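You operate a simulated robot arm through the tools that you are given. There is no shell and no other tool.

Carry out the task below with a simulated robot arm. There is one attempt and no reset: what you move stays moved.

JOB
Free the brake, set the tape spool in the winder and wind all the tape on.
Fine: the spool goes back; brake on again. Set down upright: tape spool. Where these are worked on the way, their far stop is far enough and under half their travel is too little: winder brake.
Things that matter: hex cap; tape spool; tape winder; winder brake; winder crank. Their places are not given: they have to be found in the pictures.

Only the result counts: the job must be done as asked and must still hold three seconds after the hand-in. Knocking over, shifting, dropping, spilling or breaking anything else fails it.

ROBOT AND FRAMES
A 7-joint arm with a two-finger parallel gripper, fixed in place. Base frame: the origin is on the floor under the middle of its stand, x ahead of it, y to its left, z up; the work surface is at about z = 880. Lengths are in mm, angles in rad, forces in N, time in s.
It reaches about 1147 mm from its shoulder. Its first joint turns from -2.897 to 2.897 rad. Payload 3.43 kg.
The tool frame sits at the grasp point between the pads (the TCP): z along the fingers, y along the line on which they close. The tips reach 30 mm beyond it. The gripper opens to 94 mm. The fingers are 28 mm wide and 10 mm thick; the gripper's body (50 by 96 mm) begins 55 mm behind the TCP.
Orientation is that of the tool frame in the base frame, as a unit quaternion [x, y, z, w]. With the fingers straight down and closing along the base's y, the tool's x points along the base's -x, its y along +y and its z along -z.

CONTROLS
- The arm moves only by the tool move_arm. Its argument "targets" is a list that holds one entry, the list of rows, each a list of 6 numbers: the shift along the base's x, y, z in mm, then the turn, a rotation vector about the base's x, y, z in rad. In form: [[[dx, dy, dz, ax, ay, az], ...]]. A call has 1 to 20 rows; each row shifts and turns the commanded pose from where the row before left it. "grip" is the finger opening in mm, from 0 to 94, set as the call begins (left out, the last holds). Each row takes 0.2 s and may step no farther than 50 mm and 0.15 rad from the row before; otherwise, or with a gripper value out of range, the whole call is refused. A pose out of reach is approached as far as the arm can. The call stops where the force on the tool passes 40 N (or 10 N more than at its start, if that is more) or the arm is blocked; 0.2 s more then pass. The fingers move at their own pace (about 45 mm/s each) and stop on an object; they squeeze with about 38 N. The grip force told is the motor's: it shows also when the fingers shut on nothing. Time passes only in rows, and 0.2 s behind the last, so rows that do not move let the fingers close. The reply holds the time, the measured pose of the TCP, the force on the tool along the base axes, the opening and the grip force, in the units named above and with some noise, with the torque about the TCP (base axes, N m) and any sound that the robot's microphone picked up, and new pictures: "show" is both (left out), scene, wrist or none.
- Cameras (640 x 400 px; columns grow to the right, rows downward): "scene" is fixed at [392.4, 647, 1635.7]; the picture's right is [-0.75, 0.66, 0.00], its down [0.64, 0.72, -0.28] and it looks along [-0.18, -0.21, -0.96] (base axes); focal length 310 px, centre (320, 200). "wrist" rides on the gripper at [76, 14, -103] in the tool frame; the picture's right is [-0.18, 0.98, 0.00], its down [-0.75, -0.14, -0.64] and it looks along [-0.63, -0.12, 0.77] (tool axes); focal length 243 px, centre (320, 200).
- locate(camera, pixels): for up to 12 pixels [column, row] of the newest picture of that camera ("zoom" is the newest enlarged one), the place [x, y, z] in the base frame of the surface seen there, good to about 3 mm, but the place of the scene camera against the robot may be out by one fixed shift of up to 12 mm in any direction. The clock stands still meanwhile.
- enlarge(camera, box): a new picture of the part [left, top, right, bottom] of that camera's present view, enlarged. The clock stands still meanwhile.
- finish_job(): hands the job in; it is judged then, once.

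Leave the gripper open and the arm clear of the work at the hand-in unless told otherwise.

The tools are called after "Request:" by a JSON object that holds its "api" and its "payload". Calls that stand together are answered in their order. move_arm: Moves the arm, as the interface text tells. Its arguments: {"type":"object","properties":{"targets":{"type":"array","items":{"type":"array","items":{"type":"array","items":{"type":"number"}}}},"grip":{"type":"number"},"show":{"type":"string","enum":["both","scene","wrist","none"]}},"required":["targets"]} The other tools are called the same way: locate (camera, pixels) gives the place of the surface under pixels of a picture; enlarge (camera, box) takes an enlarged picture of a part of a camera's view; finish_job () hands the job in.

At the start:

```text
clock: 0.0
eef_pos: [280.1, 398.3, 1206.8]
ee_rot: [-0.001, 1.0, 0.0, 0.0]
ft_force: [0.0, 0.0, 0.3]
torque: [-0.02, -0.04, 0.01]
opening: 94.1
grip_force: 0.1
```

scene: 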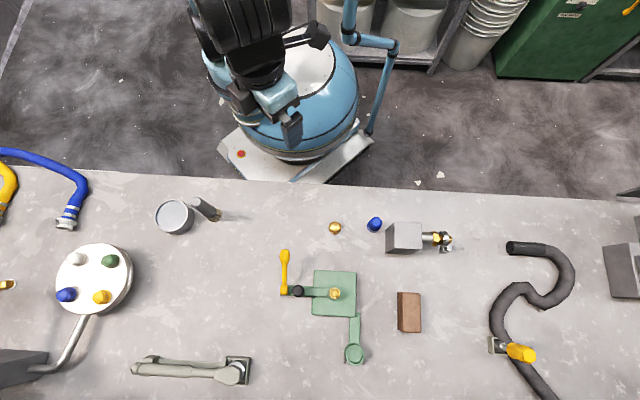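
wrist: 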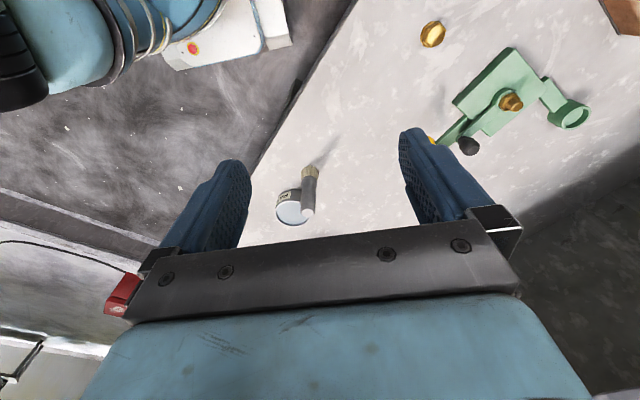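

I see a green device near (335,300) in the scene, with a yellow lever at (285,270), a black knob at (298,291), a brass part at (335,293) and a ring arm at (354,350). There is also a brass object at (335,227) and a blue one at (375,224). I will enlarge these areas before moving anything.

Request:
{"api": "enlarge", "payload": {"camera": "scene", "box": [260, 210, 420, 370]}}

Request:
{"api": "enlarge", "payload": {"camera": "wrist", "box": [400, 0, 640, 160]}}

Request:
{"api": "enlarge", "payload": {"camera": "scene", "box": [140, 180, 240, 250]}}

```text
2.50 times, centred on (340, 290) of scene
```

zoom: 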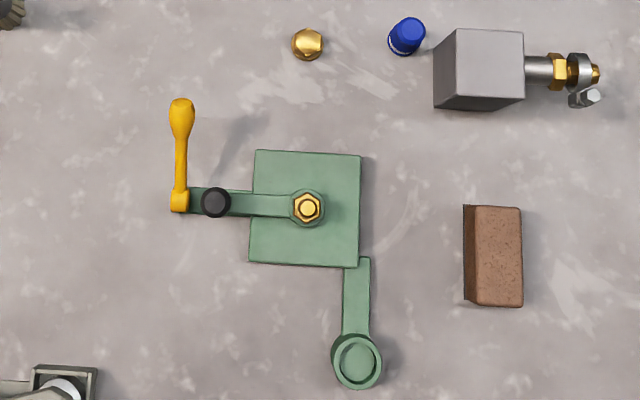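

```text
2.50 times, centred on (520, 80) of wrist
```

zoom: 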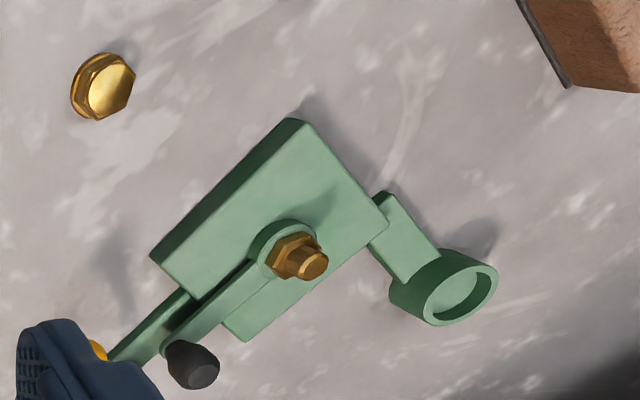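

```text
5.71 times, centred on (190, 215) of scene
```

zoom: 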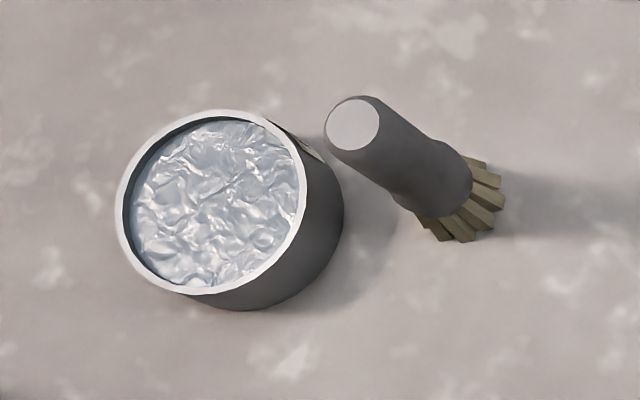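

I want closer views of the blue object at (375,224), the block at (405,238), the ring arm, the yellow lever, the right side and the left side.

Request:
{"api": "enlarge", "payload": {"camera": "scene", "box": [320, 205, 480, 265]}}

Request:
{"api": "enlarge", "payload": {"camera": "scene", "box": [270, 245, 370, 310]}}

Request:
{"api": "enlarge", "payload": {"camera": "scene", "box": [310, 300, 400, 370]}}

Request:
{"api": "enlarge", "payload": {"camera": "scene", "box": [0, 230, 260, 400]}}

Request:
{"api": "enlarge", "payload": {"camera": "scene", "box": [460, 220, 640, 400]}}

```text
4.00 times, centred on (400, 235) of scene
```

zoom: 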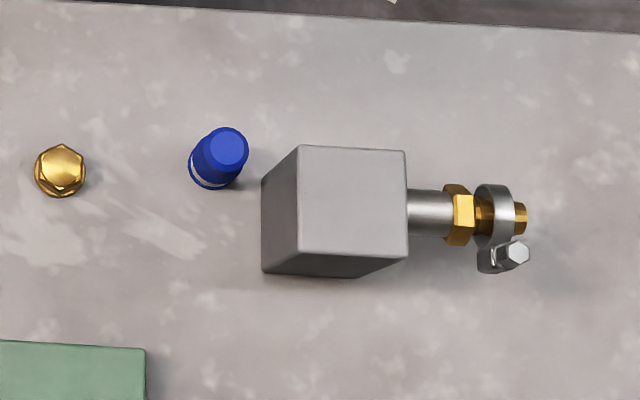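

```text
6.15 times, centred on (320, 278) of scene
```

zoom: 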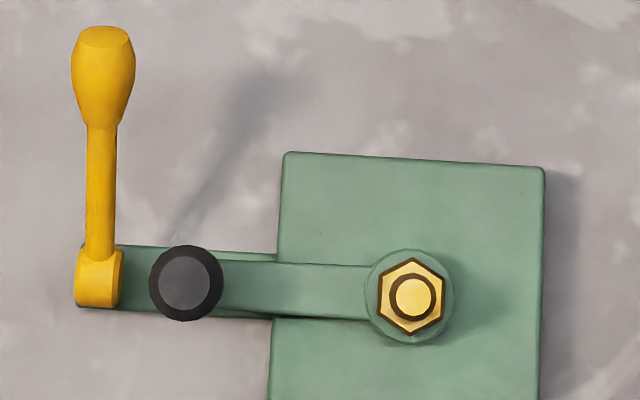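

```text
5.71 times, centred on (355, 335) of scene
```

zoom: 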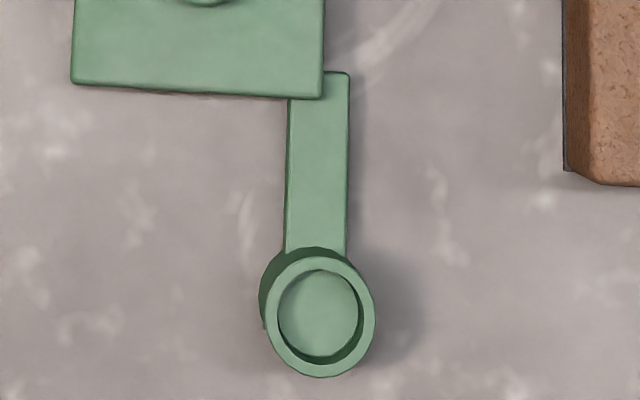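

```text
2.35 times, centred on (130, 315) of scene
```

zoom: 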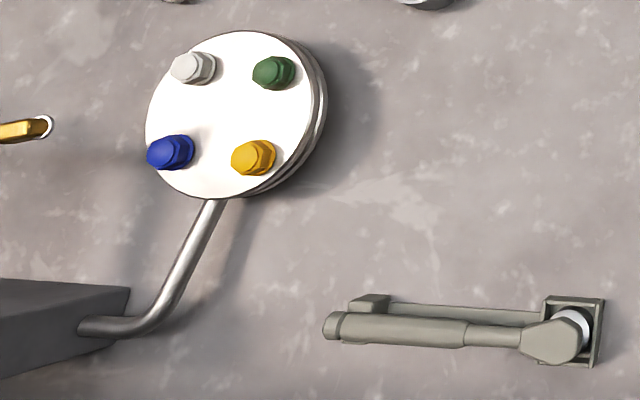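

```text
2.22 times, centred on (550, 310) of scene
```

zoom: 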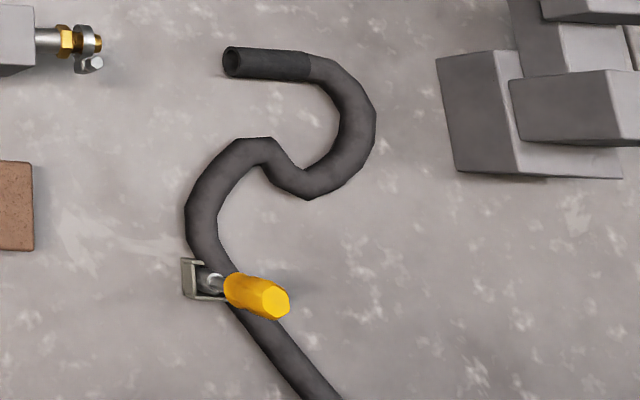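

The blue object looks like a small blue cylinder with a white band, so it is probably the spool. The brass piece is the hex cap. I will locate the key points in the scene picture.

Request:
{"api": "locate", "payload": {"camera": "scene", "pixels": [[335, 227], [376, 223], [285, 255], [285, 270], [285, 288], [297, 291], [335, 293], [354, 352], [320, 280], [350, 310], [352, 325], [345, 235]]}}

Request:
{"api": "locate", "payload": {"camera": "wrist", "pixels": [[433, 34], [511, 102], [568, 116], [573, 125], [468, 146], [500, 75], [432, 140], [479, 8], [455, 60]]}}

```text
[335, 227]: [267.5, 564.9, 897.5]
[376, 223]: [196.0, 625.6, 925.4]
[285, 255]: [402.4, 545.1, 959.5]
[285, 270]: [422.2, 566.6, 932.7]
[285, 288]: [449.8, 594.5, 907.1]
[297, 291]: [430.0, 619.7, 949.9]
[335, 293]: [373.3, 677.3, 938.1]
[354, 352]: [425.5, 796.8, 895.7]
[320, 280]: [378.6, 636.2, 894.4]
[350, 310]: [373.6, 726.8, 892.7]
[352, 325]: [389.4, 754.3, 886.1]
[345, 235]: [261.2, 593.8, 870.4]
```

```text
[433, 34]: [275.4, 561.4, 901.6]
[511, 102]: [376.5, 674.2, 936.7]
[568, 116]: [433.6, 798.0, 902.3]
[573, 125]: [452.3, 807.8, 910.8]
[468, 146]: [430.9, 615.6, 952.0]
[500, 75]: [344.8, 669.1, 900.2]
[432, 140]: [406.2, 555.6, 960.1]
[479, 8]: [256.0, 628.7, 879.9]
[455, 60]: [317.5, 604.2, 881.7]
```

The scene camera reads the table at about 870, while the wrist camera reads 880, so I will use wrist readings for accuracy. Next I move above the spool and hex cap area, near (220,600), for a close look.

Request:
{"api": "move_arm", "payload": {"targets": [[[-10, 40, -15, 0, 0, 0], [-10, 40, -15, 0, 0, 0], [-10, 40, -15, 0, 0, 0], [-10, 40, -15, 0, 0, 0], [-10, 40, -15, 0, 0, 0], [0, 0, -15, 0, 0, 0]]], "grip": 94}}

```text
clock: 1.4
eef_pos: [230.4, 599.5, 1116.9]
ee_rot: [0.001, 1.0, 0.0, 0.0]
ft_force: [-0.7, -0.4, 0.2]
torque: [0.02, 0.0, 0.01]
opening: 93.9
grip_force: 0.0
```

scene: 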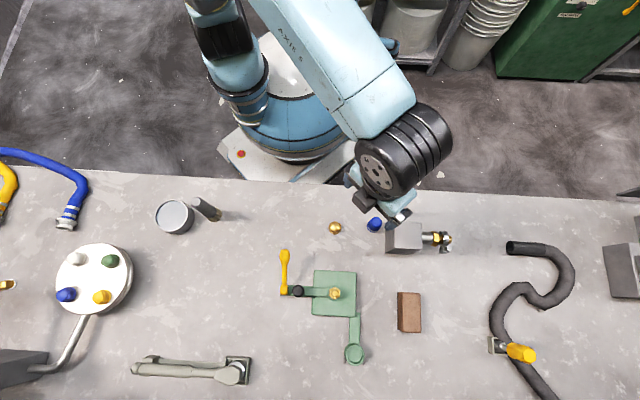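
wrist: 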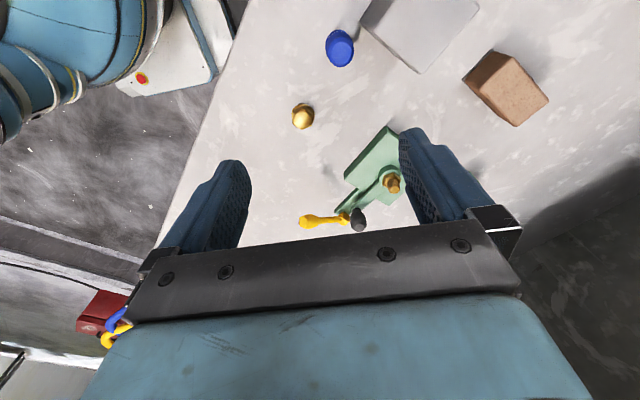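

The spool (340,48) and hex cap (303,116) are visible near the top of the wrist picture. I will back off in -x and go lower so both sit near the middle.

Request:
{"api": "move_arm", "payload": {"targets": [[[-30, 10, -15, 0, 0, 0], [-30, 10, -15, 0, 0, 0], [-30, 10, -15, 0, 0, 0], [-20, 10, -10, 0, 0, 0]]]}}

```text
clock: 2.4
eef_pos: [120.2, 637.8, 1062.3]
ee_rot: [0.0, 1.0, 0.0, -0.001]
ft_force: [-0.6, -0.3, 0.2]
torque: [-0.01, 0.03, 0.0]
opening: 94.0
grip_force: 0.1
```

scene: 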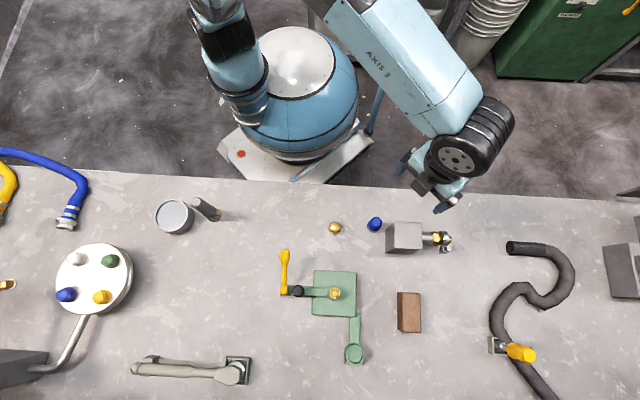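
wrist: 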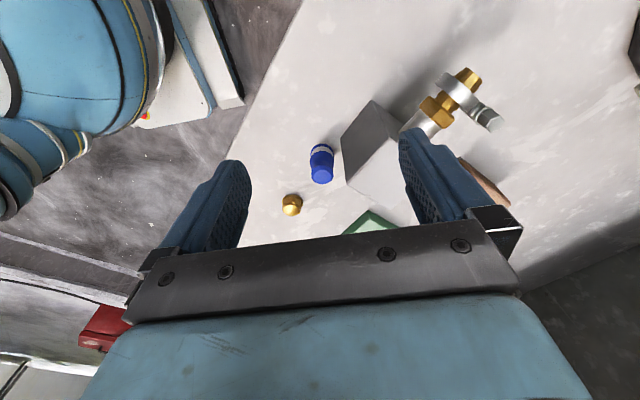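

The spool now shows at (321,163). I will enlarge it together with the hex cap.

Request:
{"api": "enlarge", "payload": {"camera": "wrist", "box": [270, 130, 370, 220]}}

Request:
{"api": "enlarge", "payload": {"camera": "wrist", "box": [320, 50, 520, 210]}}

```text
4.44 times, centred on (320, 175) of wrist
```

zoom: 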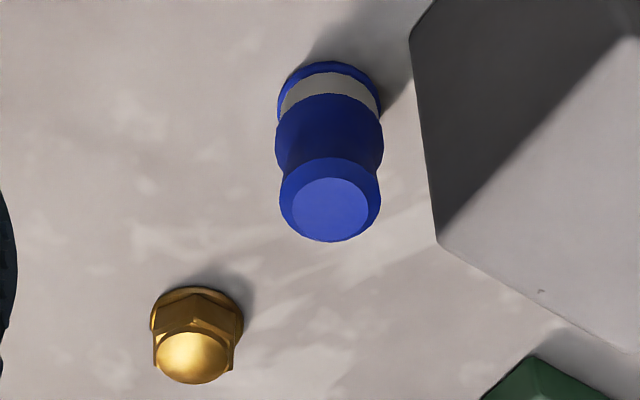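

```text
2.50 times, centred on (420, 130) of wrist
```

zoom: 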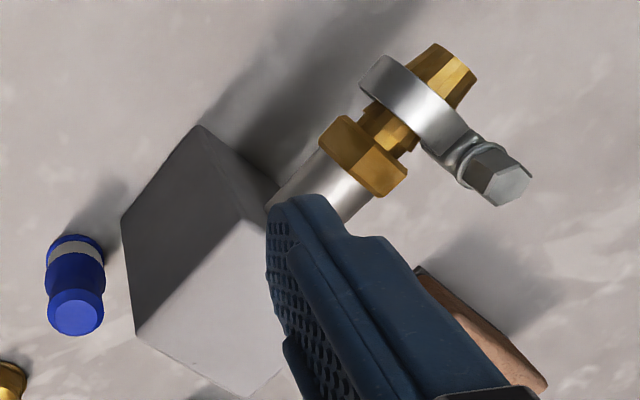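

The blue spool stands upright and has a narrower neck, a white tape band and flanges. The hex cap stands beside it. I will enlarge the spool again and locate points on it.

Request:
{"api": "enlarge", "payload": {"camera": "wrist", "box": [290, 135, 354, 195]}}

Request:
{"api": "locate", "payload": {"camera": "wrist", "pixels": [[322.3, 176.1], [315, 176], [330, 176], [322, 182], [322, 158], [314, 158], [331, 158], [321, 150], [292.5, 210.4], [345, 173], [375, 105], [310, 145]]}}

```text
6.67 times, centred on (322, 165) of wrist
```

zoom: 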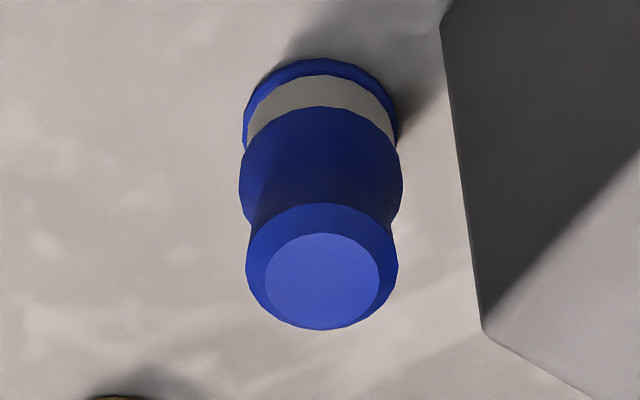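

```text
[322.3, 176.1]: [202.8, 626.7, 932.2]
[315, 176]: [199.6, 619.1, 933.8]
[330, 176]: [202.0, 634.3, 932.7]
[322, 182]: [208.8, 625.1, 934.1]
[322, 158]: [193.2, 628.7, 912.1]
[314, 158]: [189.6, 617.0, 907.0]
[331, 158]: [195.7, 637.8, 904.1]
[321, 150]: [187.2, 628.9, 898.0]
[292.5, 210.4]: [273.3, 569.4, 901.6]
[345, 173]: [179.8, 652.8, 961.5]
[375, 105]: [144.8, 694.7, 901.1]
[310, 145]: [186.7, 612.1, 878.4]
```

The spool's top is at about (203.5,627,933), so it is roughly 53 mm tall. The grey block's corner is at about (180,653,961), so I must grip with the fingers parallel to that face. Next I move over the winder to study the brake, crank and cup.

Request:
{"api": "move_arm", "payload": {"targets": [[[40, 0, 0, 0, 0, 0], [40, 0, 0, 0, 0, 0], [40, 0, 0, 0, 0, 0], [40, 0, 0, 0, 0, 0], [20, 0, 0, 0, 0, 0]]]}}

```text
clock: 3.6
eef_pos: [299.0, 639.5, 1060.9]
ee_rot: [0.0, 1.0, 0.001, 0.0]
ft_force: [-0.4, 0.1, 0.2]
torque: [0.04, -0.03, -0.01]
opening: 94.1
grip_force: 0.0
```

scene: 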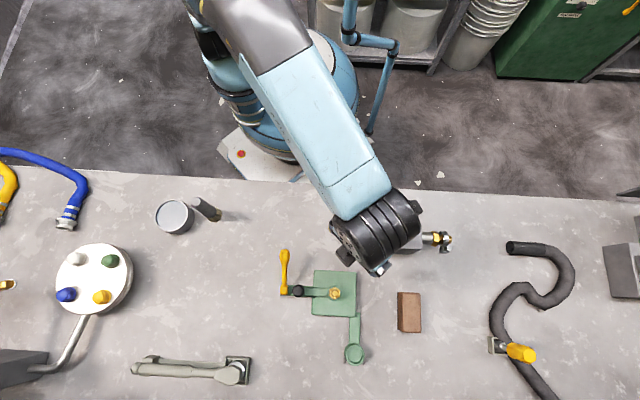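
wrist: 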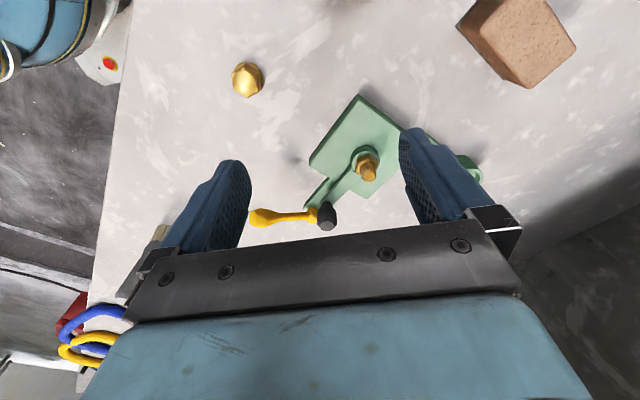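

The winder sits at (350,160) in the wrist view, with the brake handle at (280,216) and the knob at (326,216). I will enlarge these and measure them.

Request:
{"api": "enlarge", "payload": {"camera": "wrist", "box": [240, 130, 400, 235]}}

Request:
{"api": "locate", "payload": {"camera": "wrist", "pixels": [[258, 217], [283, 216], [308, 217], [326, 208], [328, 216], [326, 227], [365, 160], [370, 173], [332, 197], [340, 130], [320, 192], [247, 80]]}}

```text
3.81 times, centred on (320, 182) of wrist
```

zoom: 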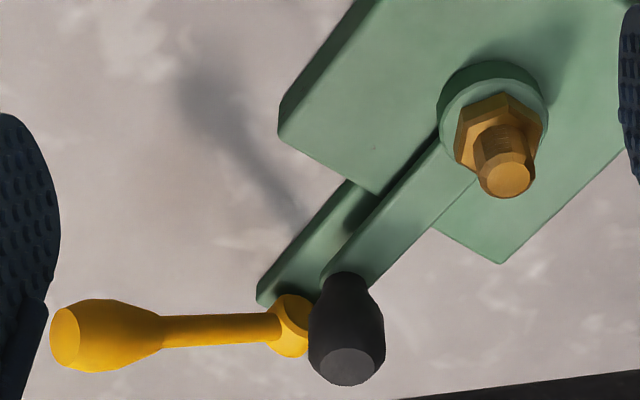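

```text
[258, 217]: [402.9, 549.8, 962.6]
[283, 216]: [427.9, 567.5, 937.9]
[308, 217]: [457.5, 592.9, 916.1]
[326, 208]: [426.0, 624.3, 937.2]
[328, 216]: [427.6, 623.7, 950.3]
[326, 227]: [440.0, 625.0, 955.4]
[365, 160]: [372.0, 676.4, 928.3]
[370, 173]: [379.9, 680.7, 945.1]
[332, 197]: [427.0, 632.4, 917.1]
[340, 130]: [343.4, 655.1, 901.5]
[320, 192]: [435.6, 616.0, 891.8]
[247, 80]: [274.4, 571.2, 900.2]
```

The brake lever leans towards the robot side. Its pivot is near (456,593,910) and its bulb near (403,550,962), and the pivot axis looks horizontal, along the winder arm. I will turn the gripper by +0.85 rad about z, so the closing axis lies along that pivot axis, and view the lever from behind.

Request:
{"api": "move_arm", "payload": {"targets": [[[12, -20, 0, 0, 0, 0.142], [12, -20, 0, 0, 0, 0.142], [12, -20, 0, 0, 0, 0.142], [12, -20, 0, 0, 0, 0.142], [12, -20, 0, 0, 0, 0.142], [12, -10, 0, 0, 0, 0.14]]]}}

```text
clock: 5.0
eef_pos: [372.0, 528.7, 1062.8]
ee_rot: [-0.413, 0.911, 0.0, 0.0]
ft_force: [-0.2, -0.2, 0.6]
torque: [-0.01, -0.02, 0.02]
opening: 94.3
grip_force: 0.0
```

scene: 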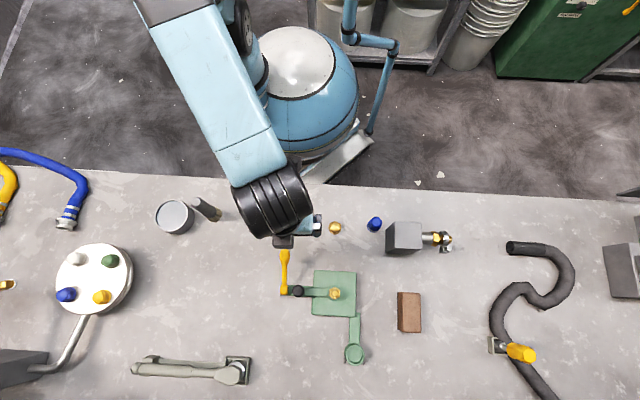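
wrist: 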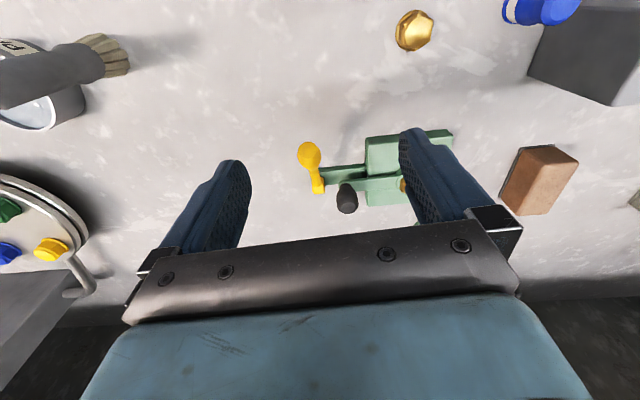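

Now the lever shows at (311,165). I will enlarge it and locate the bulb, pivot and knob.

Request:
{"api": "enlarge", "payload": {"camera": "wrist", "box": [280, 120, 420, 225]}}

Request:
{"api": "locate", "payload": {"camera": "wrist", "pixels": [[309, 154], [305, 154], [313, 154], [315, 175], [318, 187], [348, 185], [348, 206], [340, 173], [365, 140], [345, 190]]}}

```text
3.81 times, centred on (350, 172) of wrist
```

zoom: 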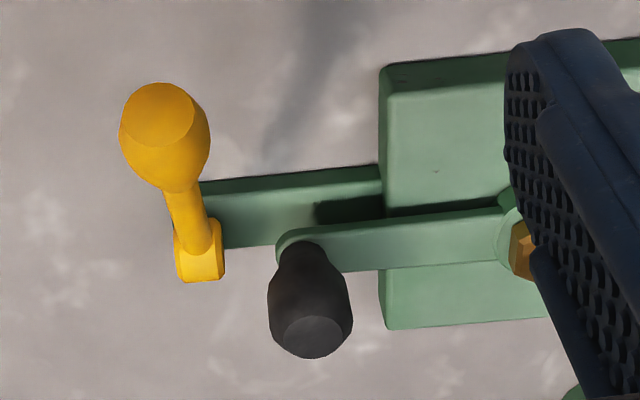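

```text
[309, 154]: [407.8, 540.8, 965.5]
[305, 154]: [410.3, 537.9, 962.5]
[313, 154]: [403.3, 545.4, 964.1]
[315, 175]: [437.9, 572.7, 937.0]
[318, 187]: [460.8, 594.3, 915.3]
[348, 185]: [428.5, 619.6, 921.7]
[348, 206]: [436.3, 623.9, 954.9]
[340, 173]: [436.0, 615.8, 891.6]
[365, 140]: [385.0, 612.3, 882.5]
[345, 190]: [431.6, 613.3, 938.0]
```

The pivot is a yellow block at the end of the bracket, at about (457,593,906). The bulb centre is at about (411,545,957) with a diameter of about 23 mm. I will set the opening to 52, turn by -0.06 rad, move over the bulb and stop above it to check.

Request:
{"api": "move_arm", "payload": {"targets": [[[20, 8, -20, 0, 0, -0.06], [19, 8, -32, 0, 0, 0]]], "grip": 52}}

```text
clock: 5.6
eef_pos: [410.2, 543.1, 1010.1]
ee_rot: [-0.385, 0.923, 0.0, 0.001]
ft_force: [-1.0, -0.3, -0.2]
torque: [0.0, -0.04, 0.01]
opening: 52.1
grip_force: 0.2
```

scene: 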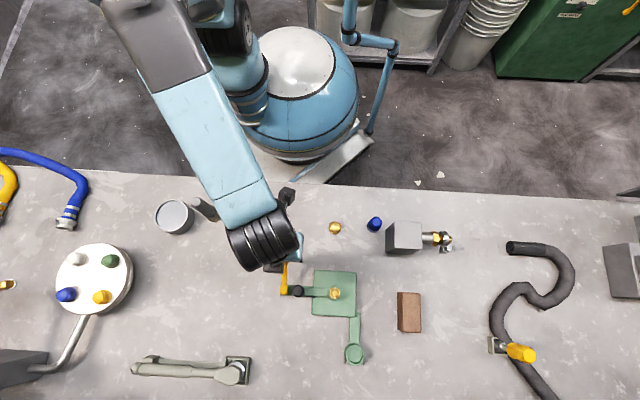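
wrist: 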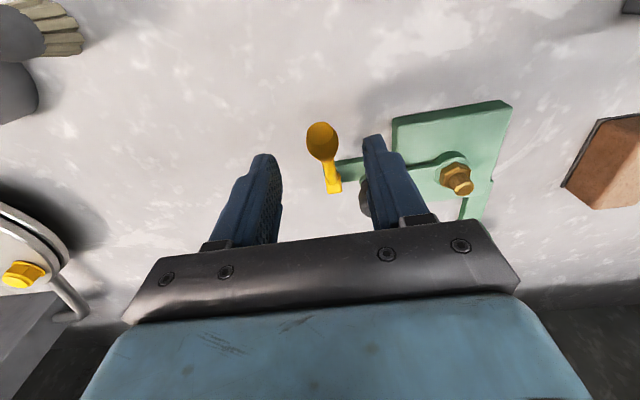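

The bulb at (323,140) lies midway between the fingers. I will locate it once more from this nearer view.

Request:
{"api": "locate", "payload": {"camera": "wrist", "pixels": [[321, 136], [322, 143], [312, 139], [334, 139], [326, 155], [329, 168], [334, 185], [459, 184], [455, 165]]}}

Request:
{"api": "enlarge", "payload": {"camera": "wrist", "box": [280, 105, 400, 205]}}

```text
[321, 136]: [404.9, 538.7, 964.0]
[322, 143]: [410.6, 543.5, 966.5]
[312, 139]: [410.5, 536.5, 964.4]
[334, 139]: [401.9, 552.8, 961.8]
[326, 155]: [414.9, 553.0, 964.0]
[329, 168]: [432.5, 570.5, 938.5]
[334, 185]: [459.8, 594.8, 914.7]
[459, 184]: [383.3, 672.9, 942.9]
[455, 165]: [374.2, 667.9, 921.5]
```

```text
4.00 times, centred on (340, 155) of wrist
```

zoom: 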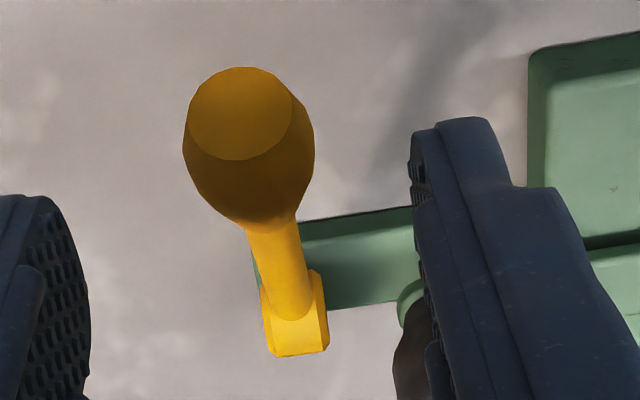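

The bulb centre is about (411,547,956). I descend to z≈964 with the fingers either side of the bulb and then close on it.

Request:
{"api": "move_arm", "payload": {"targets": [[[1, 3, -23, 0, 0, 0], [0, 1, -23, 0, 0, 0]]], "grip": 52, "show": "none"}}

Request:
{"api": "move_arm", "payload": {"targets": [[[0, 0, 0, 0, 0, 0], [0, 0, 0, 0, 0, 0], [0, 0, 0, 0, 0, 0]]], "grip": 10}}

```text
clock: 6.2
eef_pos: [412.4, 549.6, 963.8]
ee_rot: [-0.385, 0.923, 0.0, 0.001]
ft_force: [-0.3, 0.2, 0.0]
torque: [0.0, 0.0, -0.01]
opening: 52.1
grip_force: 0.0
```

```text
clock: 7.0
eef_pos: [412.0, 548.2, 963.8]
ee_rot: [-0.385, 0.923, 0.0, -0.001]
ft_force: [4.5, -8.0, 0.3]
torque: [-0.1, -0.02, -0.01]
opening: 22.3
grip_force: 36.9
```

scene: 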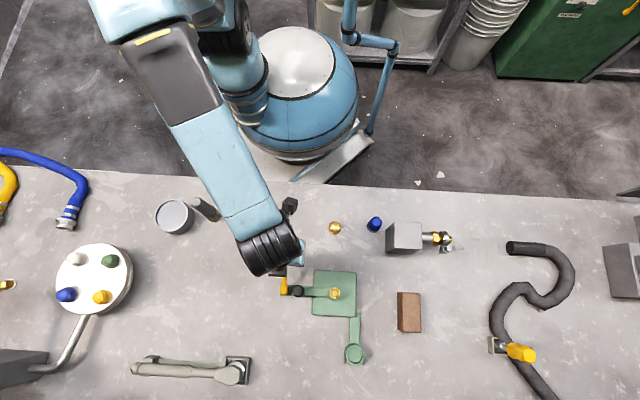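
wrist: 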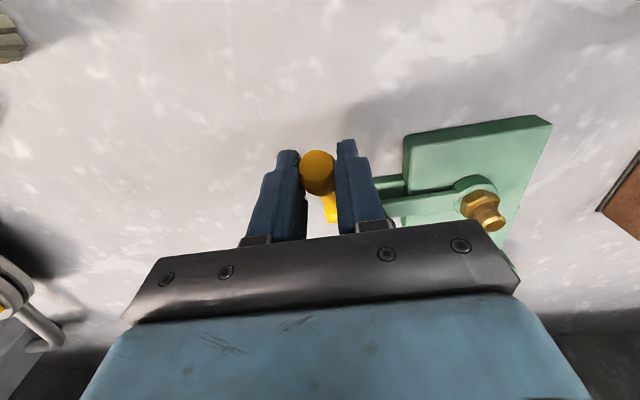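

The grip holds the bulb at an opening of 22.3, with a side force of about 9 N. I correct about 2 mm sideways, then start the arc up and over the pivot in small steps, watching the forces.

Request:
{"api": "move_arm", "payload": {"targets": [[[1, -1.2, 0, 0, 0, 0], [3.3, 3.3, 5.4, 0, 0, 0], [3.6, 3.6, 5.0, 0, 0, 0]]]}}

```text
clock: 7.8
eef_pos: [419.5, 552.9, 973.9]
ee_rot: [-0.385, 0.923, -0.001, 0.0]
ft_force: [-10.8, -12.1, -6.2]
torque: [-0.99, 0.98, -0.01]
opening: 22.0
grip_force: 45.0
```

scene: 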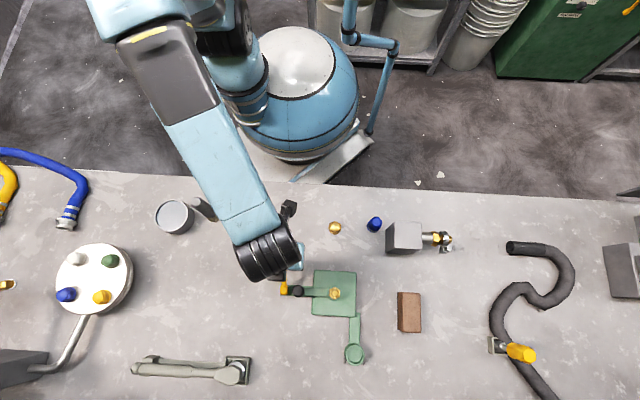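
wrist: 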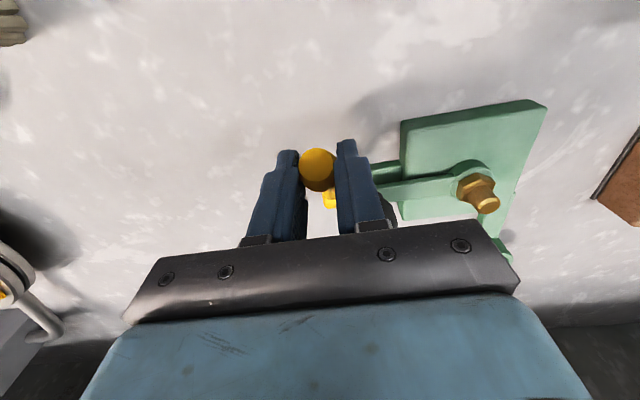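

The lever followed by about 12 mm: the bulb is still between the fingers at (318,168), with about 17 N of resistance. I continue the arc.

Request:
{"api": "move_arm", "payload": {"targets": [[[4.0, 4.0, 4.6, 0, 0, 0], [4.2, 4.2, 4.1, 0, 0, 0], [4.5, 4.5, 3.6, 0, 0, 0]]]}}

```text
clock: 8.6
eef_pos: [432.3, 566.9, 987.6]
ee_rot: [-0.385, 0.923, 0.0, 0.0]
ft_force: [-13.5, -17.9, 6.1]
torque: [-1.03, 0.93, 0.05]
opening: 22.2
grip_force: 45.2
```

scene: 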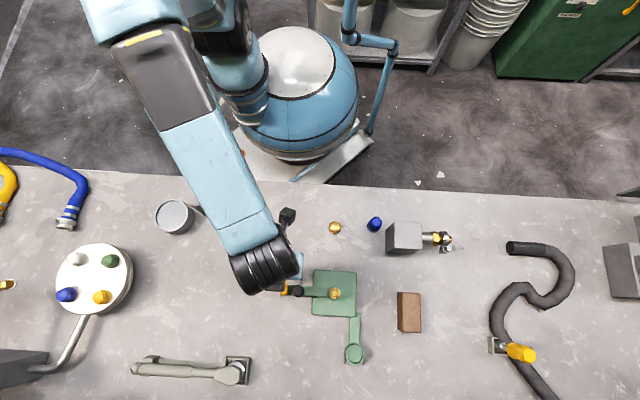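
wrist: 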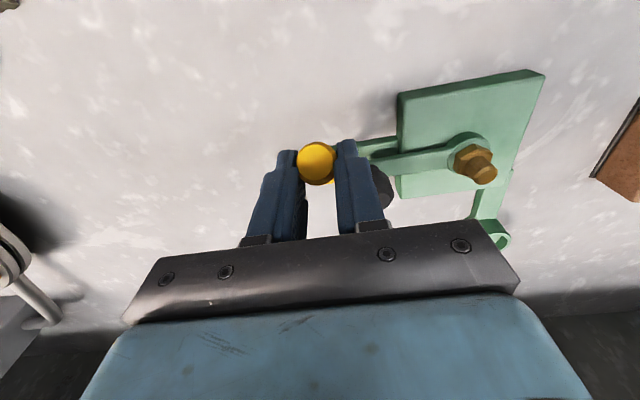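

It is moving freely along the arc. The radial push shows I am a few mm inside the true arc, so I add some height and continue towards vertical.

Request:
{"api": "move_arm", "payload": {"targets": [[[4.5, 4.5, 6.6, 0, 0, 0], [4.7, 4.7, 3.6, 0, 0, 0], [4.9, 4.9, 2.4, 0, 0, 0], [5.0, 5.0, 1.9, 0, 0, 0]]]}}

```text
clock: 9.6
eef_pos: [451.1, 586.0, 1002.3]
ee_rot: [-0.386, 0.923, 0.0, 0.0]
ft_force: [-11.3, -10.8, -0.3]
torque: [-0.96, 0.95, -0.06]
opening: 22.1
grip_force: 44.3
```

scene: 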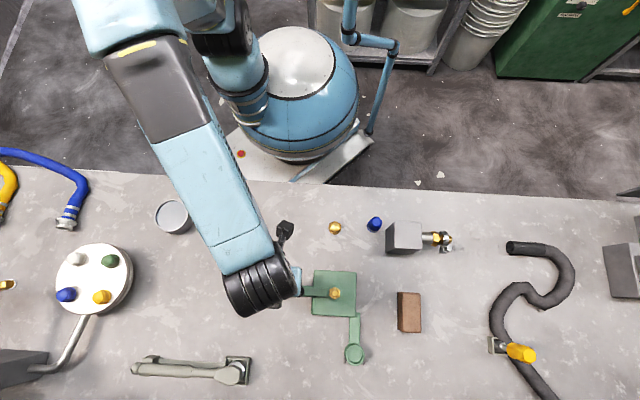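
wrist: 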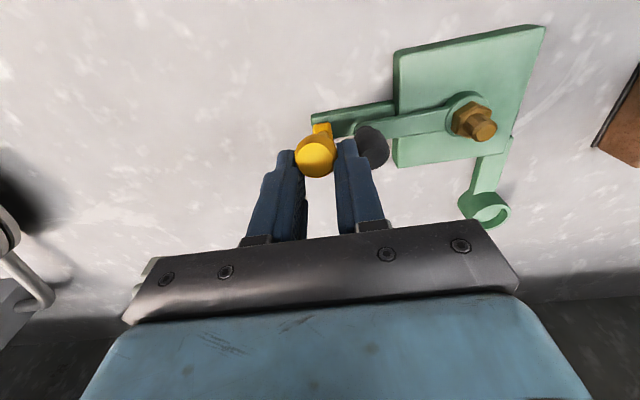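

The lever is almost vertical and the force stays at about 15 N. I continue over the top.

Request:
{"api": "move_arm", "payload": {"targets": [[[5.4, 5.4, 0.7, 0, 0, 0], [5.4, 5.4, -0.1, 0, 0, 0], [5.4, 5.4, -0.8, 0, 0, 0], [5.4, 5.4, -1.4, 0, 0, 0]]]}}

```text
clock: 10.6
eef_pos: [473.0, 607.9, 1000.1]
ee_rot: [-0.385, 0.923, 0.001, 0.001]
ft_force: [-3.5, 1.8, 21.9]
torque: [-0.15, 0.28, -0.09]
opening: 21.0
grip_force: 44.8
```

scene: 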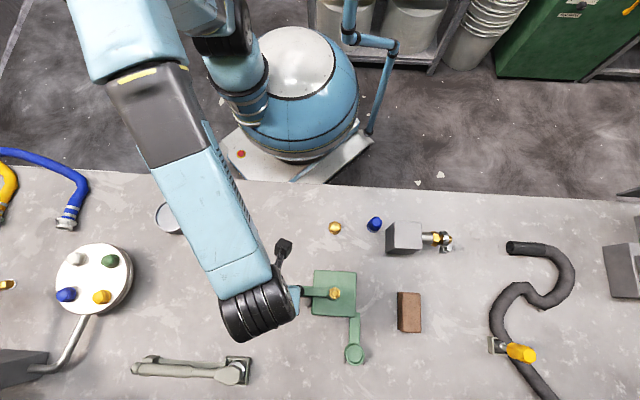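
wrist: 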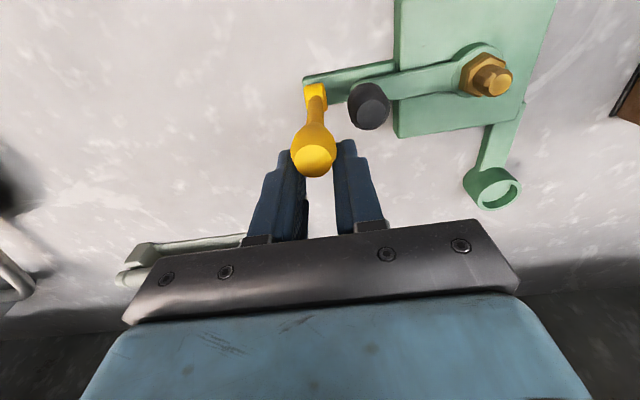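

The force is now mostly vertical at +22 N, so I am pressing down too much. I ease up in z and continue over the far side.

Request:
{"api": "move_arm", "payload": {"targets": [[[3.5, 3.5, 1.5, 0, 0, 0], [5.0, 5.0, -1.5, 0, 0, 0], [5.0, 5.0, -2.7, 0, 0, 0]]]}}

```text
clock: 11.4
eef_pos: [487.5, 621.2, 996.9]
ee_rot: [-0.386, 0.923, 0.0, 0.0]
ft_force: [-0.1, 0.4, 0.4]
torque: [0.0, 0.01, 0.0]
opening: 9.8
grip_force: 0.1
```

scene: 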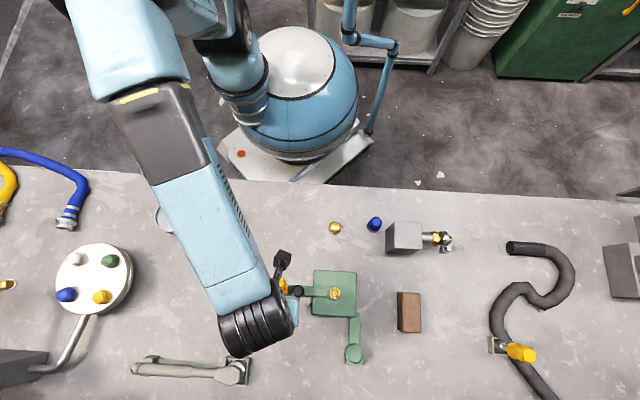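
wrist: 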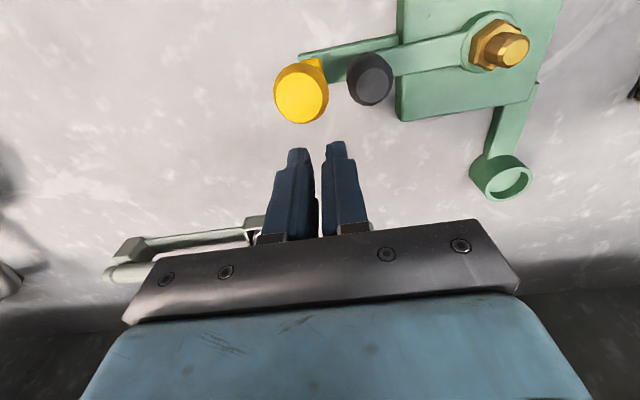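

The fingers slipped off the bulb, and the lever now stands somewhere near upright at (301,92). I will locate it to see its angle.

Request:
{"api": "locate", "payload": {"camera": "wrist", "pixels": [[301, 96], [285, 95], [318, 95], [300, 115], [307, 72], [316, 62], [370, 88], [505, 52], [497, 38], [502, 187]]}}

Request:
{"api": "enlarge", "payload": {"camera": "wrist", "box": [260, 30, 400, 135]}}

Request:
{"api": "enlarge", "payload": {"camera": "scene", "box": [260, 240, 370, 320]}}

```text
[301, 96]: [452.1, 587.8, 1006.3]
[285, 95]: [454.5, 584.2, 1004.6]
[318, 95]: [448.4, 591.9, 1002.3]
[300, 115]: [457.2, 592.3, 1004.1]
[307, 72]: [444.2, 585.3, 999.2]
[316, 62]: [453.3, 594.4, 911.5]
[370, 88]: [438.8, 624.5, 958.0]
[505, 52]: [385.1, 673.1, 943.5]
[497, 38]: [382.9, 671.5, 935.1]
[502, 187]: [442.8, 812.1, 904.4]
```

```text
3.81 times, centred on (330, 82) of wrist
```

zoom: 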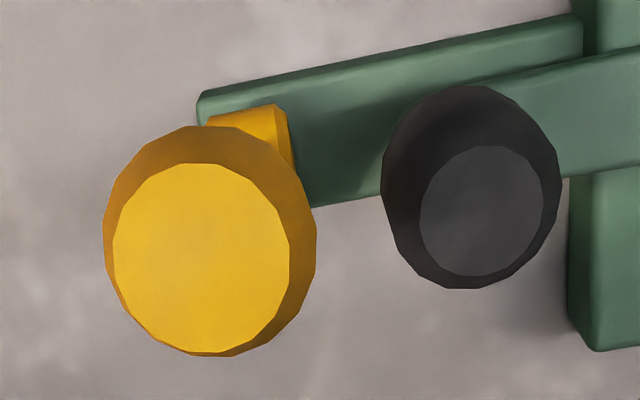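

```text
5.00 times, centred on (315, 280) of scene
```

zoom: 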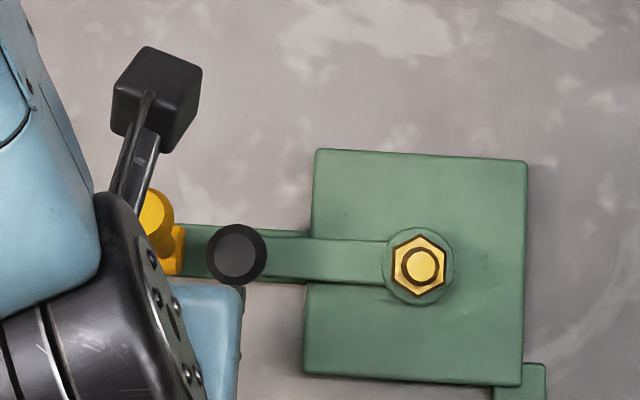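

The lever's end face is at about (452,588,1006), so it stands nearly upright and was probably flung back as the pads slipped off. I will go up and over, come down behind it on the robot side with the fingers nearly shut, and push it on to its far stop.

Request:
{"api": "move_arm", "payload": {"targets": [[[0, 0, 35, 0, 0, 0], [0, 0, 30, 0, 0, 0], [-24, -24, 0, 0, 0, 0], [-24, -24, 0, 0, 0, 0], [-24, -24, 0, 0, 0, 0], [0, 0, 0, 0, 0, 0]]], "grip": 4}}

```text
clock: 12.8
eef_pos: [414.0, 548.5, 1062.2]
ee_rot: [-0.385, 0.923, 0.0, -0.001]
ft_force: [-0.6, 0.0, -0.5]
torque: [0.0, -0.02, -0.01]
opening: 3.9
grip_force: 0.0
```

scene: 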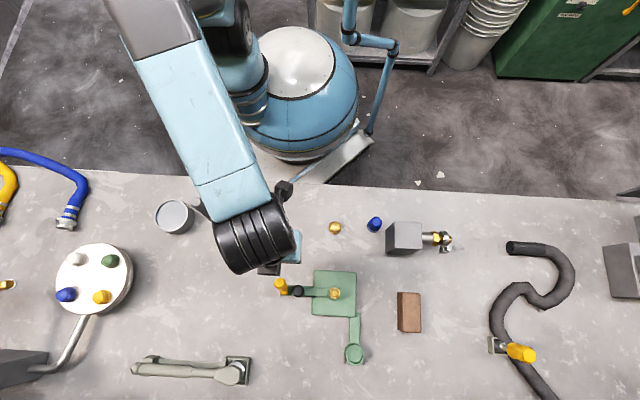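
wrist: 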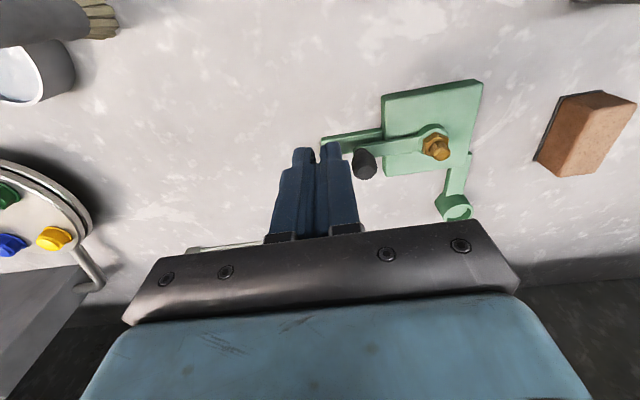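

In the scene picture the lever now stands nearly upright at (281,288). I will enlarge it to check.

Request:
{"api": "enlarge", "payload": {"camera": "scene", "box": [265, 265, 345, 315]}}

Request:
{"api": "locate", "payload": {"camera": "scene", "pixels": [[280, 285], [282, 289], [285, 294], [297, 291], [335, 293]]}}

```text
8.00 times, centred on (305, 290) of scene
```

zoom: 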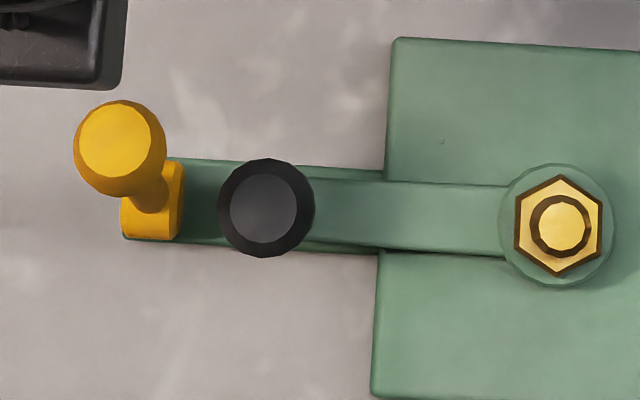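

```text
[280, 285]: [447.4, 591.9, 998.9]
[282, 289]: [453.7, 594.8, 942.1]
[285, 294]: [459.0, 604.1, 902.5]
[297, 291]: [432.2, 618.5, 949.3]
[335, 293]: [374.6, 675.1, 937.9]
```

The lever still leans back about 8–10°. I descend behind it to z≈1002 and push gently in the (+x,+y) direction.

Request:
{"api": "move_arm", "payload": {"targets": [[[0, 0, -30, 0, 0, 0], [0, 0, -30, 0, 0, 0], [7, 7, 0, 0, 0, 0], [7, 7, 0, 0, 0, 0], [5, 5, 0, 0, 0, 0]]]}}

```text
clock: 14.0
eef_pos: [435.5, 567.5, 1002.7]
ee_rot: [-0.385, 0.923, 0.0, -0.001]
ft_force: [0.1, -1.1, 0.5]
torque: [0.0, -0.02, -0.01]
opening: 3.9
grip_force: 0.0
```

scene: 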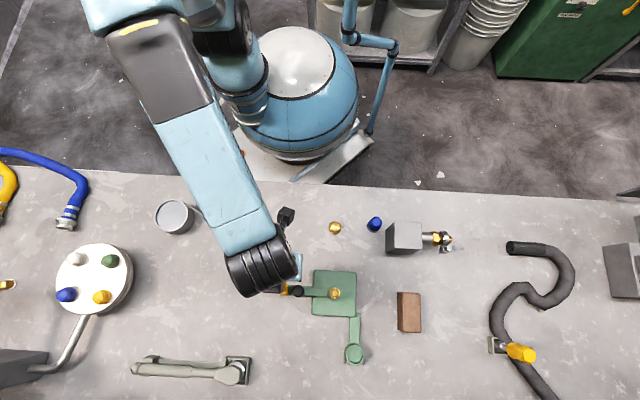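
wrist: 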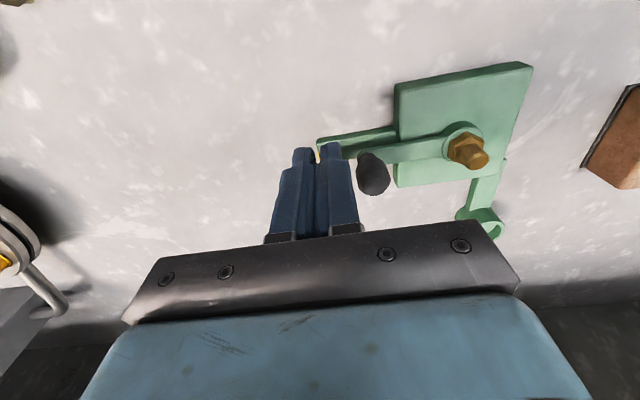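

There is no contact yet, but the finger front should be just behind the bulb. I push on.

Request:
{"api": "move_arm", "payload": {"targets": [[[5, 5, 0, 0, 0, 0], [5, 5, 0, 0, 0, 0], [5, 5, 0, 0, 0, 0], [5, 5, -1, 0, 0, 0]]]}}

```text
clock: 15.0
eef_pos: [454.1, 588.9, 1000.4]
ee_rot: [-0.385, 0.923, -0.001, -0.001]
ft_force: [-0.9, -1.0, -1.7]
torque: [-0.03, 0.05, 0.0]
opening: 3.9
grip_force: 0.0
```

scene: 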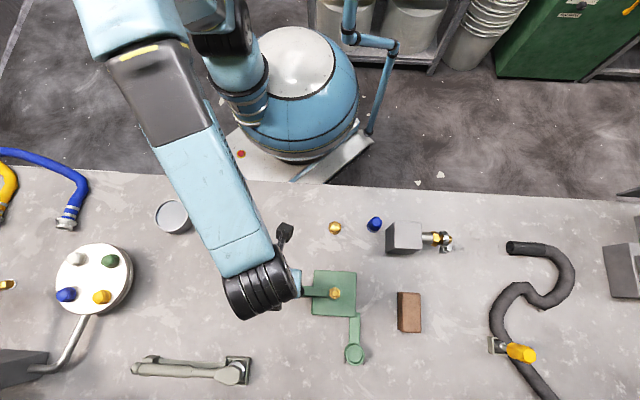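
wrist: 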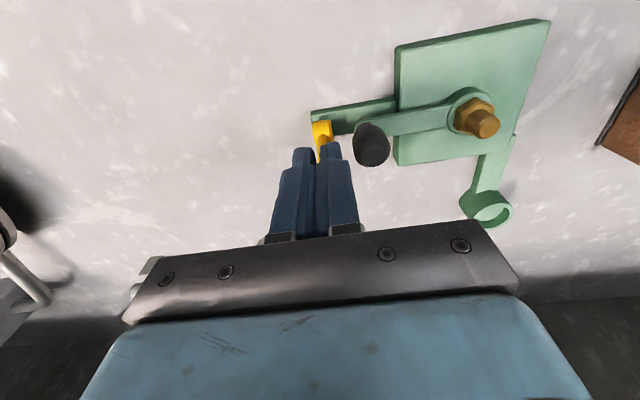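

The lever moves past upright with almost no force. I keep pushing along the descending arc towards the far stop.

Request:
{"api": "move_arm", "payload": {"targets": [[[5, 5, -1, 0, 0, 0], [5, 5, -2, 0, 0, 0], [5, 5, -3, 0, 0, 0], [5, 5, -4, 0, 0, 0]]]}}

```text
clock: 15.6
eef_pos: [459.8, 595.3, 998.1]
ee_rot: [-0.387, 0.922, -0.003, -0.004]
ft_force: [-14.6, -19.8, 8.9]
torque: [-0.11, -0.03, -0.16]
opening: 6.5
grip_force: 1.7
stopped in row 3: the force on the tool passed its limit at 49 N (the readings are from after the stop); the commanded pose is now the measured one
```

scene: 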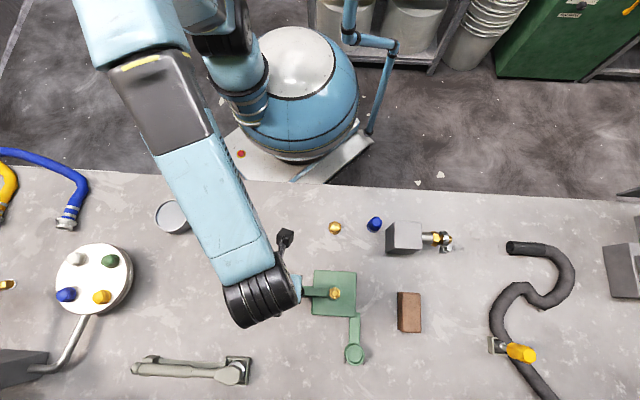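
wrist: 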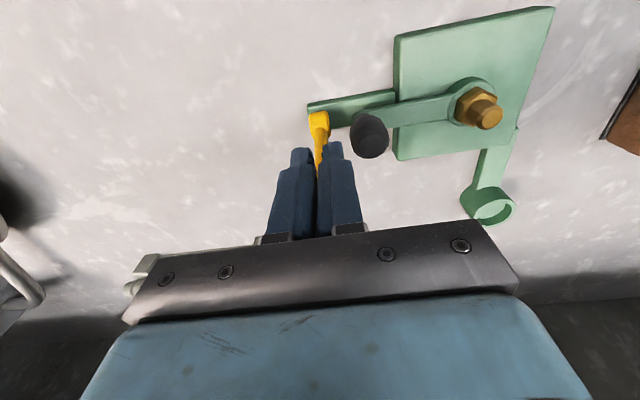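

The force limit was reached with the lever about 17° past upright, so that is the far stop. It agrees with where the earlier grip slipped off. I back off and check that the lever stays.

Request:
{"api": "move_arm", "payload": {"targets": [[[-8, -8, 0, 0, 0, 0], [-15, -15, 0, 0, 0, 0], [-15, -15, 20, 0, 0, 0], [-10, -10, 40, 0, 0, 0], [-10, -10, 30, 0, 0, 0]]]}}

```text
clock: 16.8
eef_pos: [403.3, 539.0, 1089.5]
ee_rot: [-0.387, 0.922, -0.001, -0.003]
ft_force: [-0.7, 0.3, 0.2]
torque: [0.02, 0.05, 0.02]
opening: 4.0
grip_force: 0.1
```

scene: 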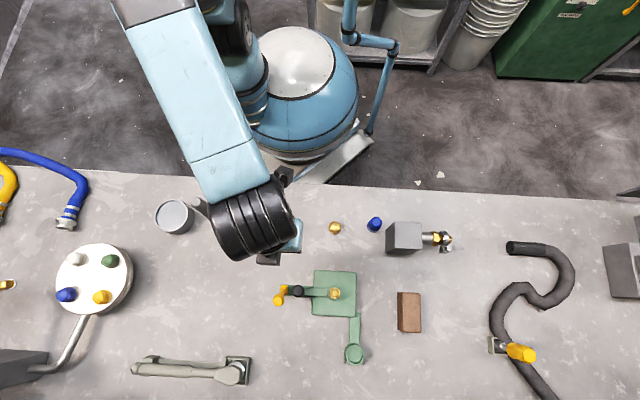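
wrist: 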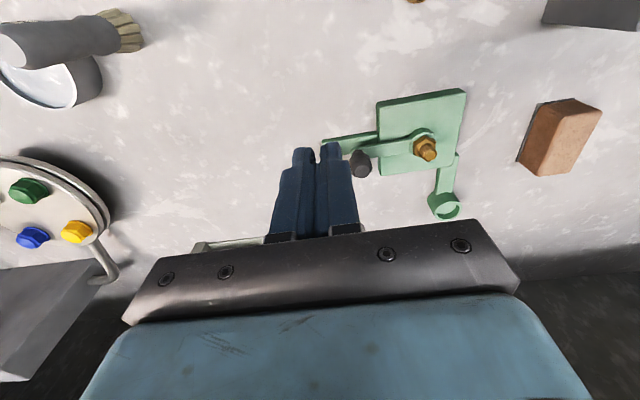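

The lever is now past upright and staying there: in the scene the head is at (279,300), below its base at (285,290). I will verify with a zoom and locate.

Request:
{"api": "enlarge", "payload": {"camera": "scene", "box": [265, 265, 345, 315]}}

Request:
{"api": "locate", "payload": {"camera": "scene", "pixels": [[279, 301], [285, 289], [297, 291], [335, 293]]}}

```text
8.00 times, centred on (305, 290) of scene
```

zoom: 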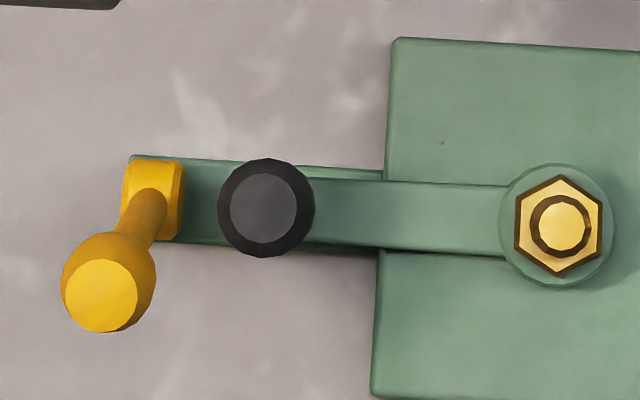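

```text
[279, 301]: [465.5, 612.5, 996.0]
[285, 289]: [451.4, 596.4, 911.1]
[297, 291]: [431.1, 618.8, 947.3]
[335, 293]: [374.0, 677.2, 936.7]
```

The brake is free at its far stop. Next I turn the gripper by -1.57 rad so it closes along (0.707,0.707), parallel to the block's face, while moving above the spool and opening to 60.

Request:
{"api": "move_arm", "payload": {"targets": [[[-18, 8, 0, 0, 0, -0.143], [-18, 8, 0, 0, 0, -0.143], [-18, 8, 0, 0, 0, -0.143], [-18, 8, 0, 0, 0, -0.143], [-18, 8, 0, 0, 0, -0.143], [-18, 8, 0, 0, 0, -0.143], [-18, 8, 0, 0, 0, -0.143], [-18, 8, 0, 0, 0, -0.143], [-18, 8, 0, 0, 0, -0.143], [-18, 8, 0, 0, 0, -0.143], [-20, 8, -20, 0, 0, -0.142]]], "grip": 60}}

```text
clock: 19.2
eef_pos: [203.9, 626.7, 1068.9]
ee_rot: [0.381, 0.925, 0.001, -0.003]
ft_force: [0.4, 0.1, 0.4]
torque: [0.01, 0.01, -0.01]
opening: 59.8
grip_force: 0.0
```

scene: 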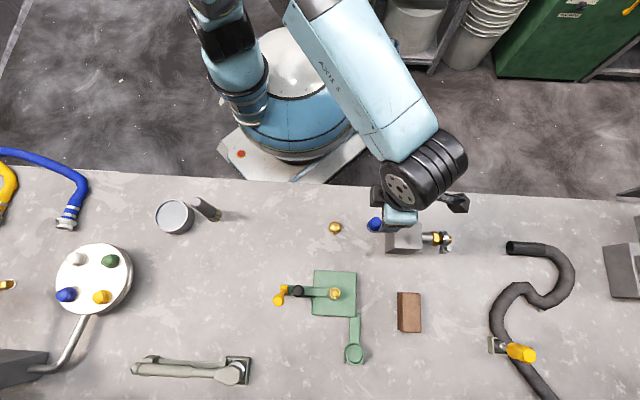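
wrist: 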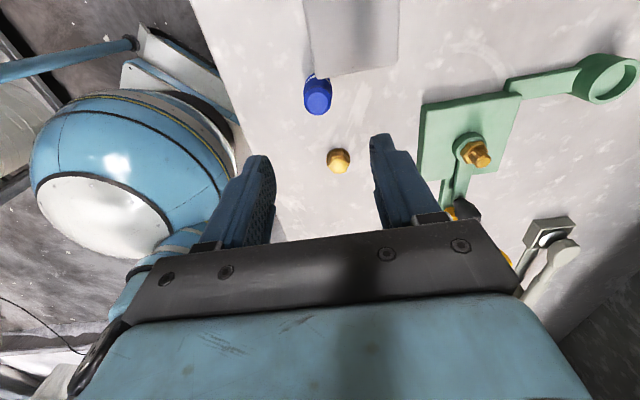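

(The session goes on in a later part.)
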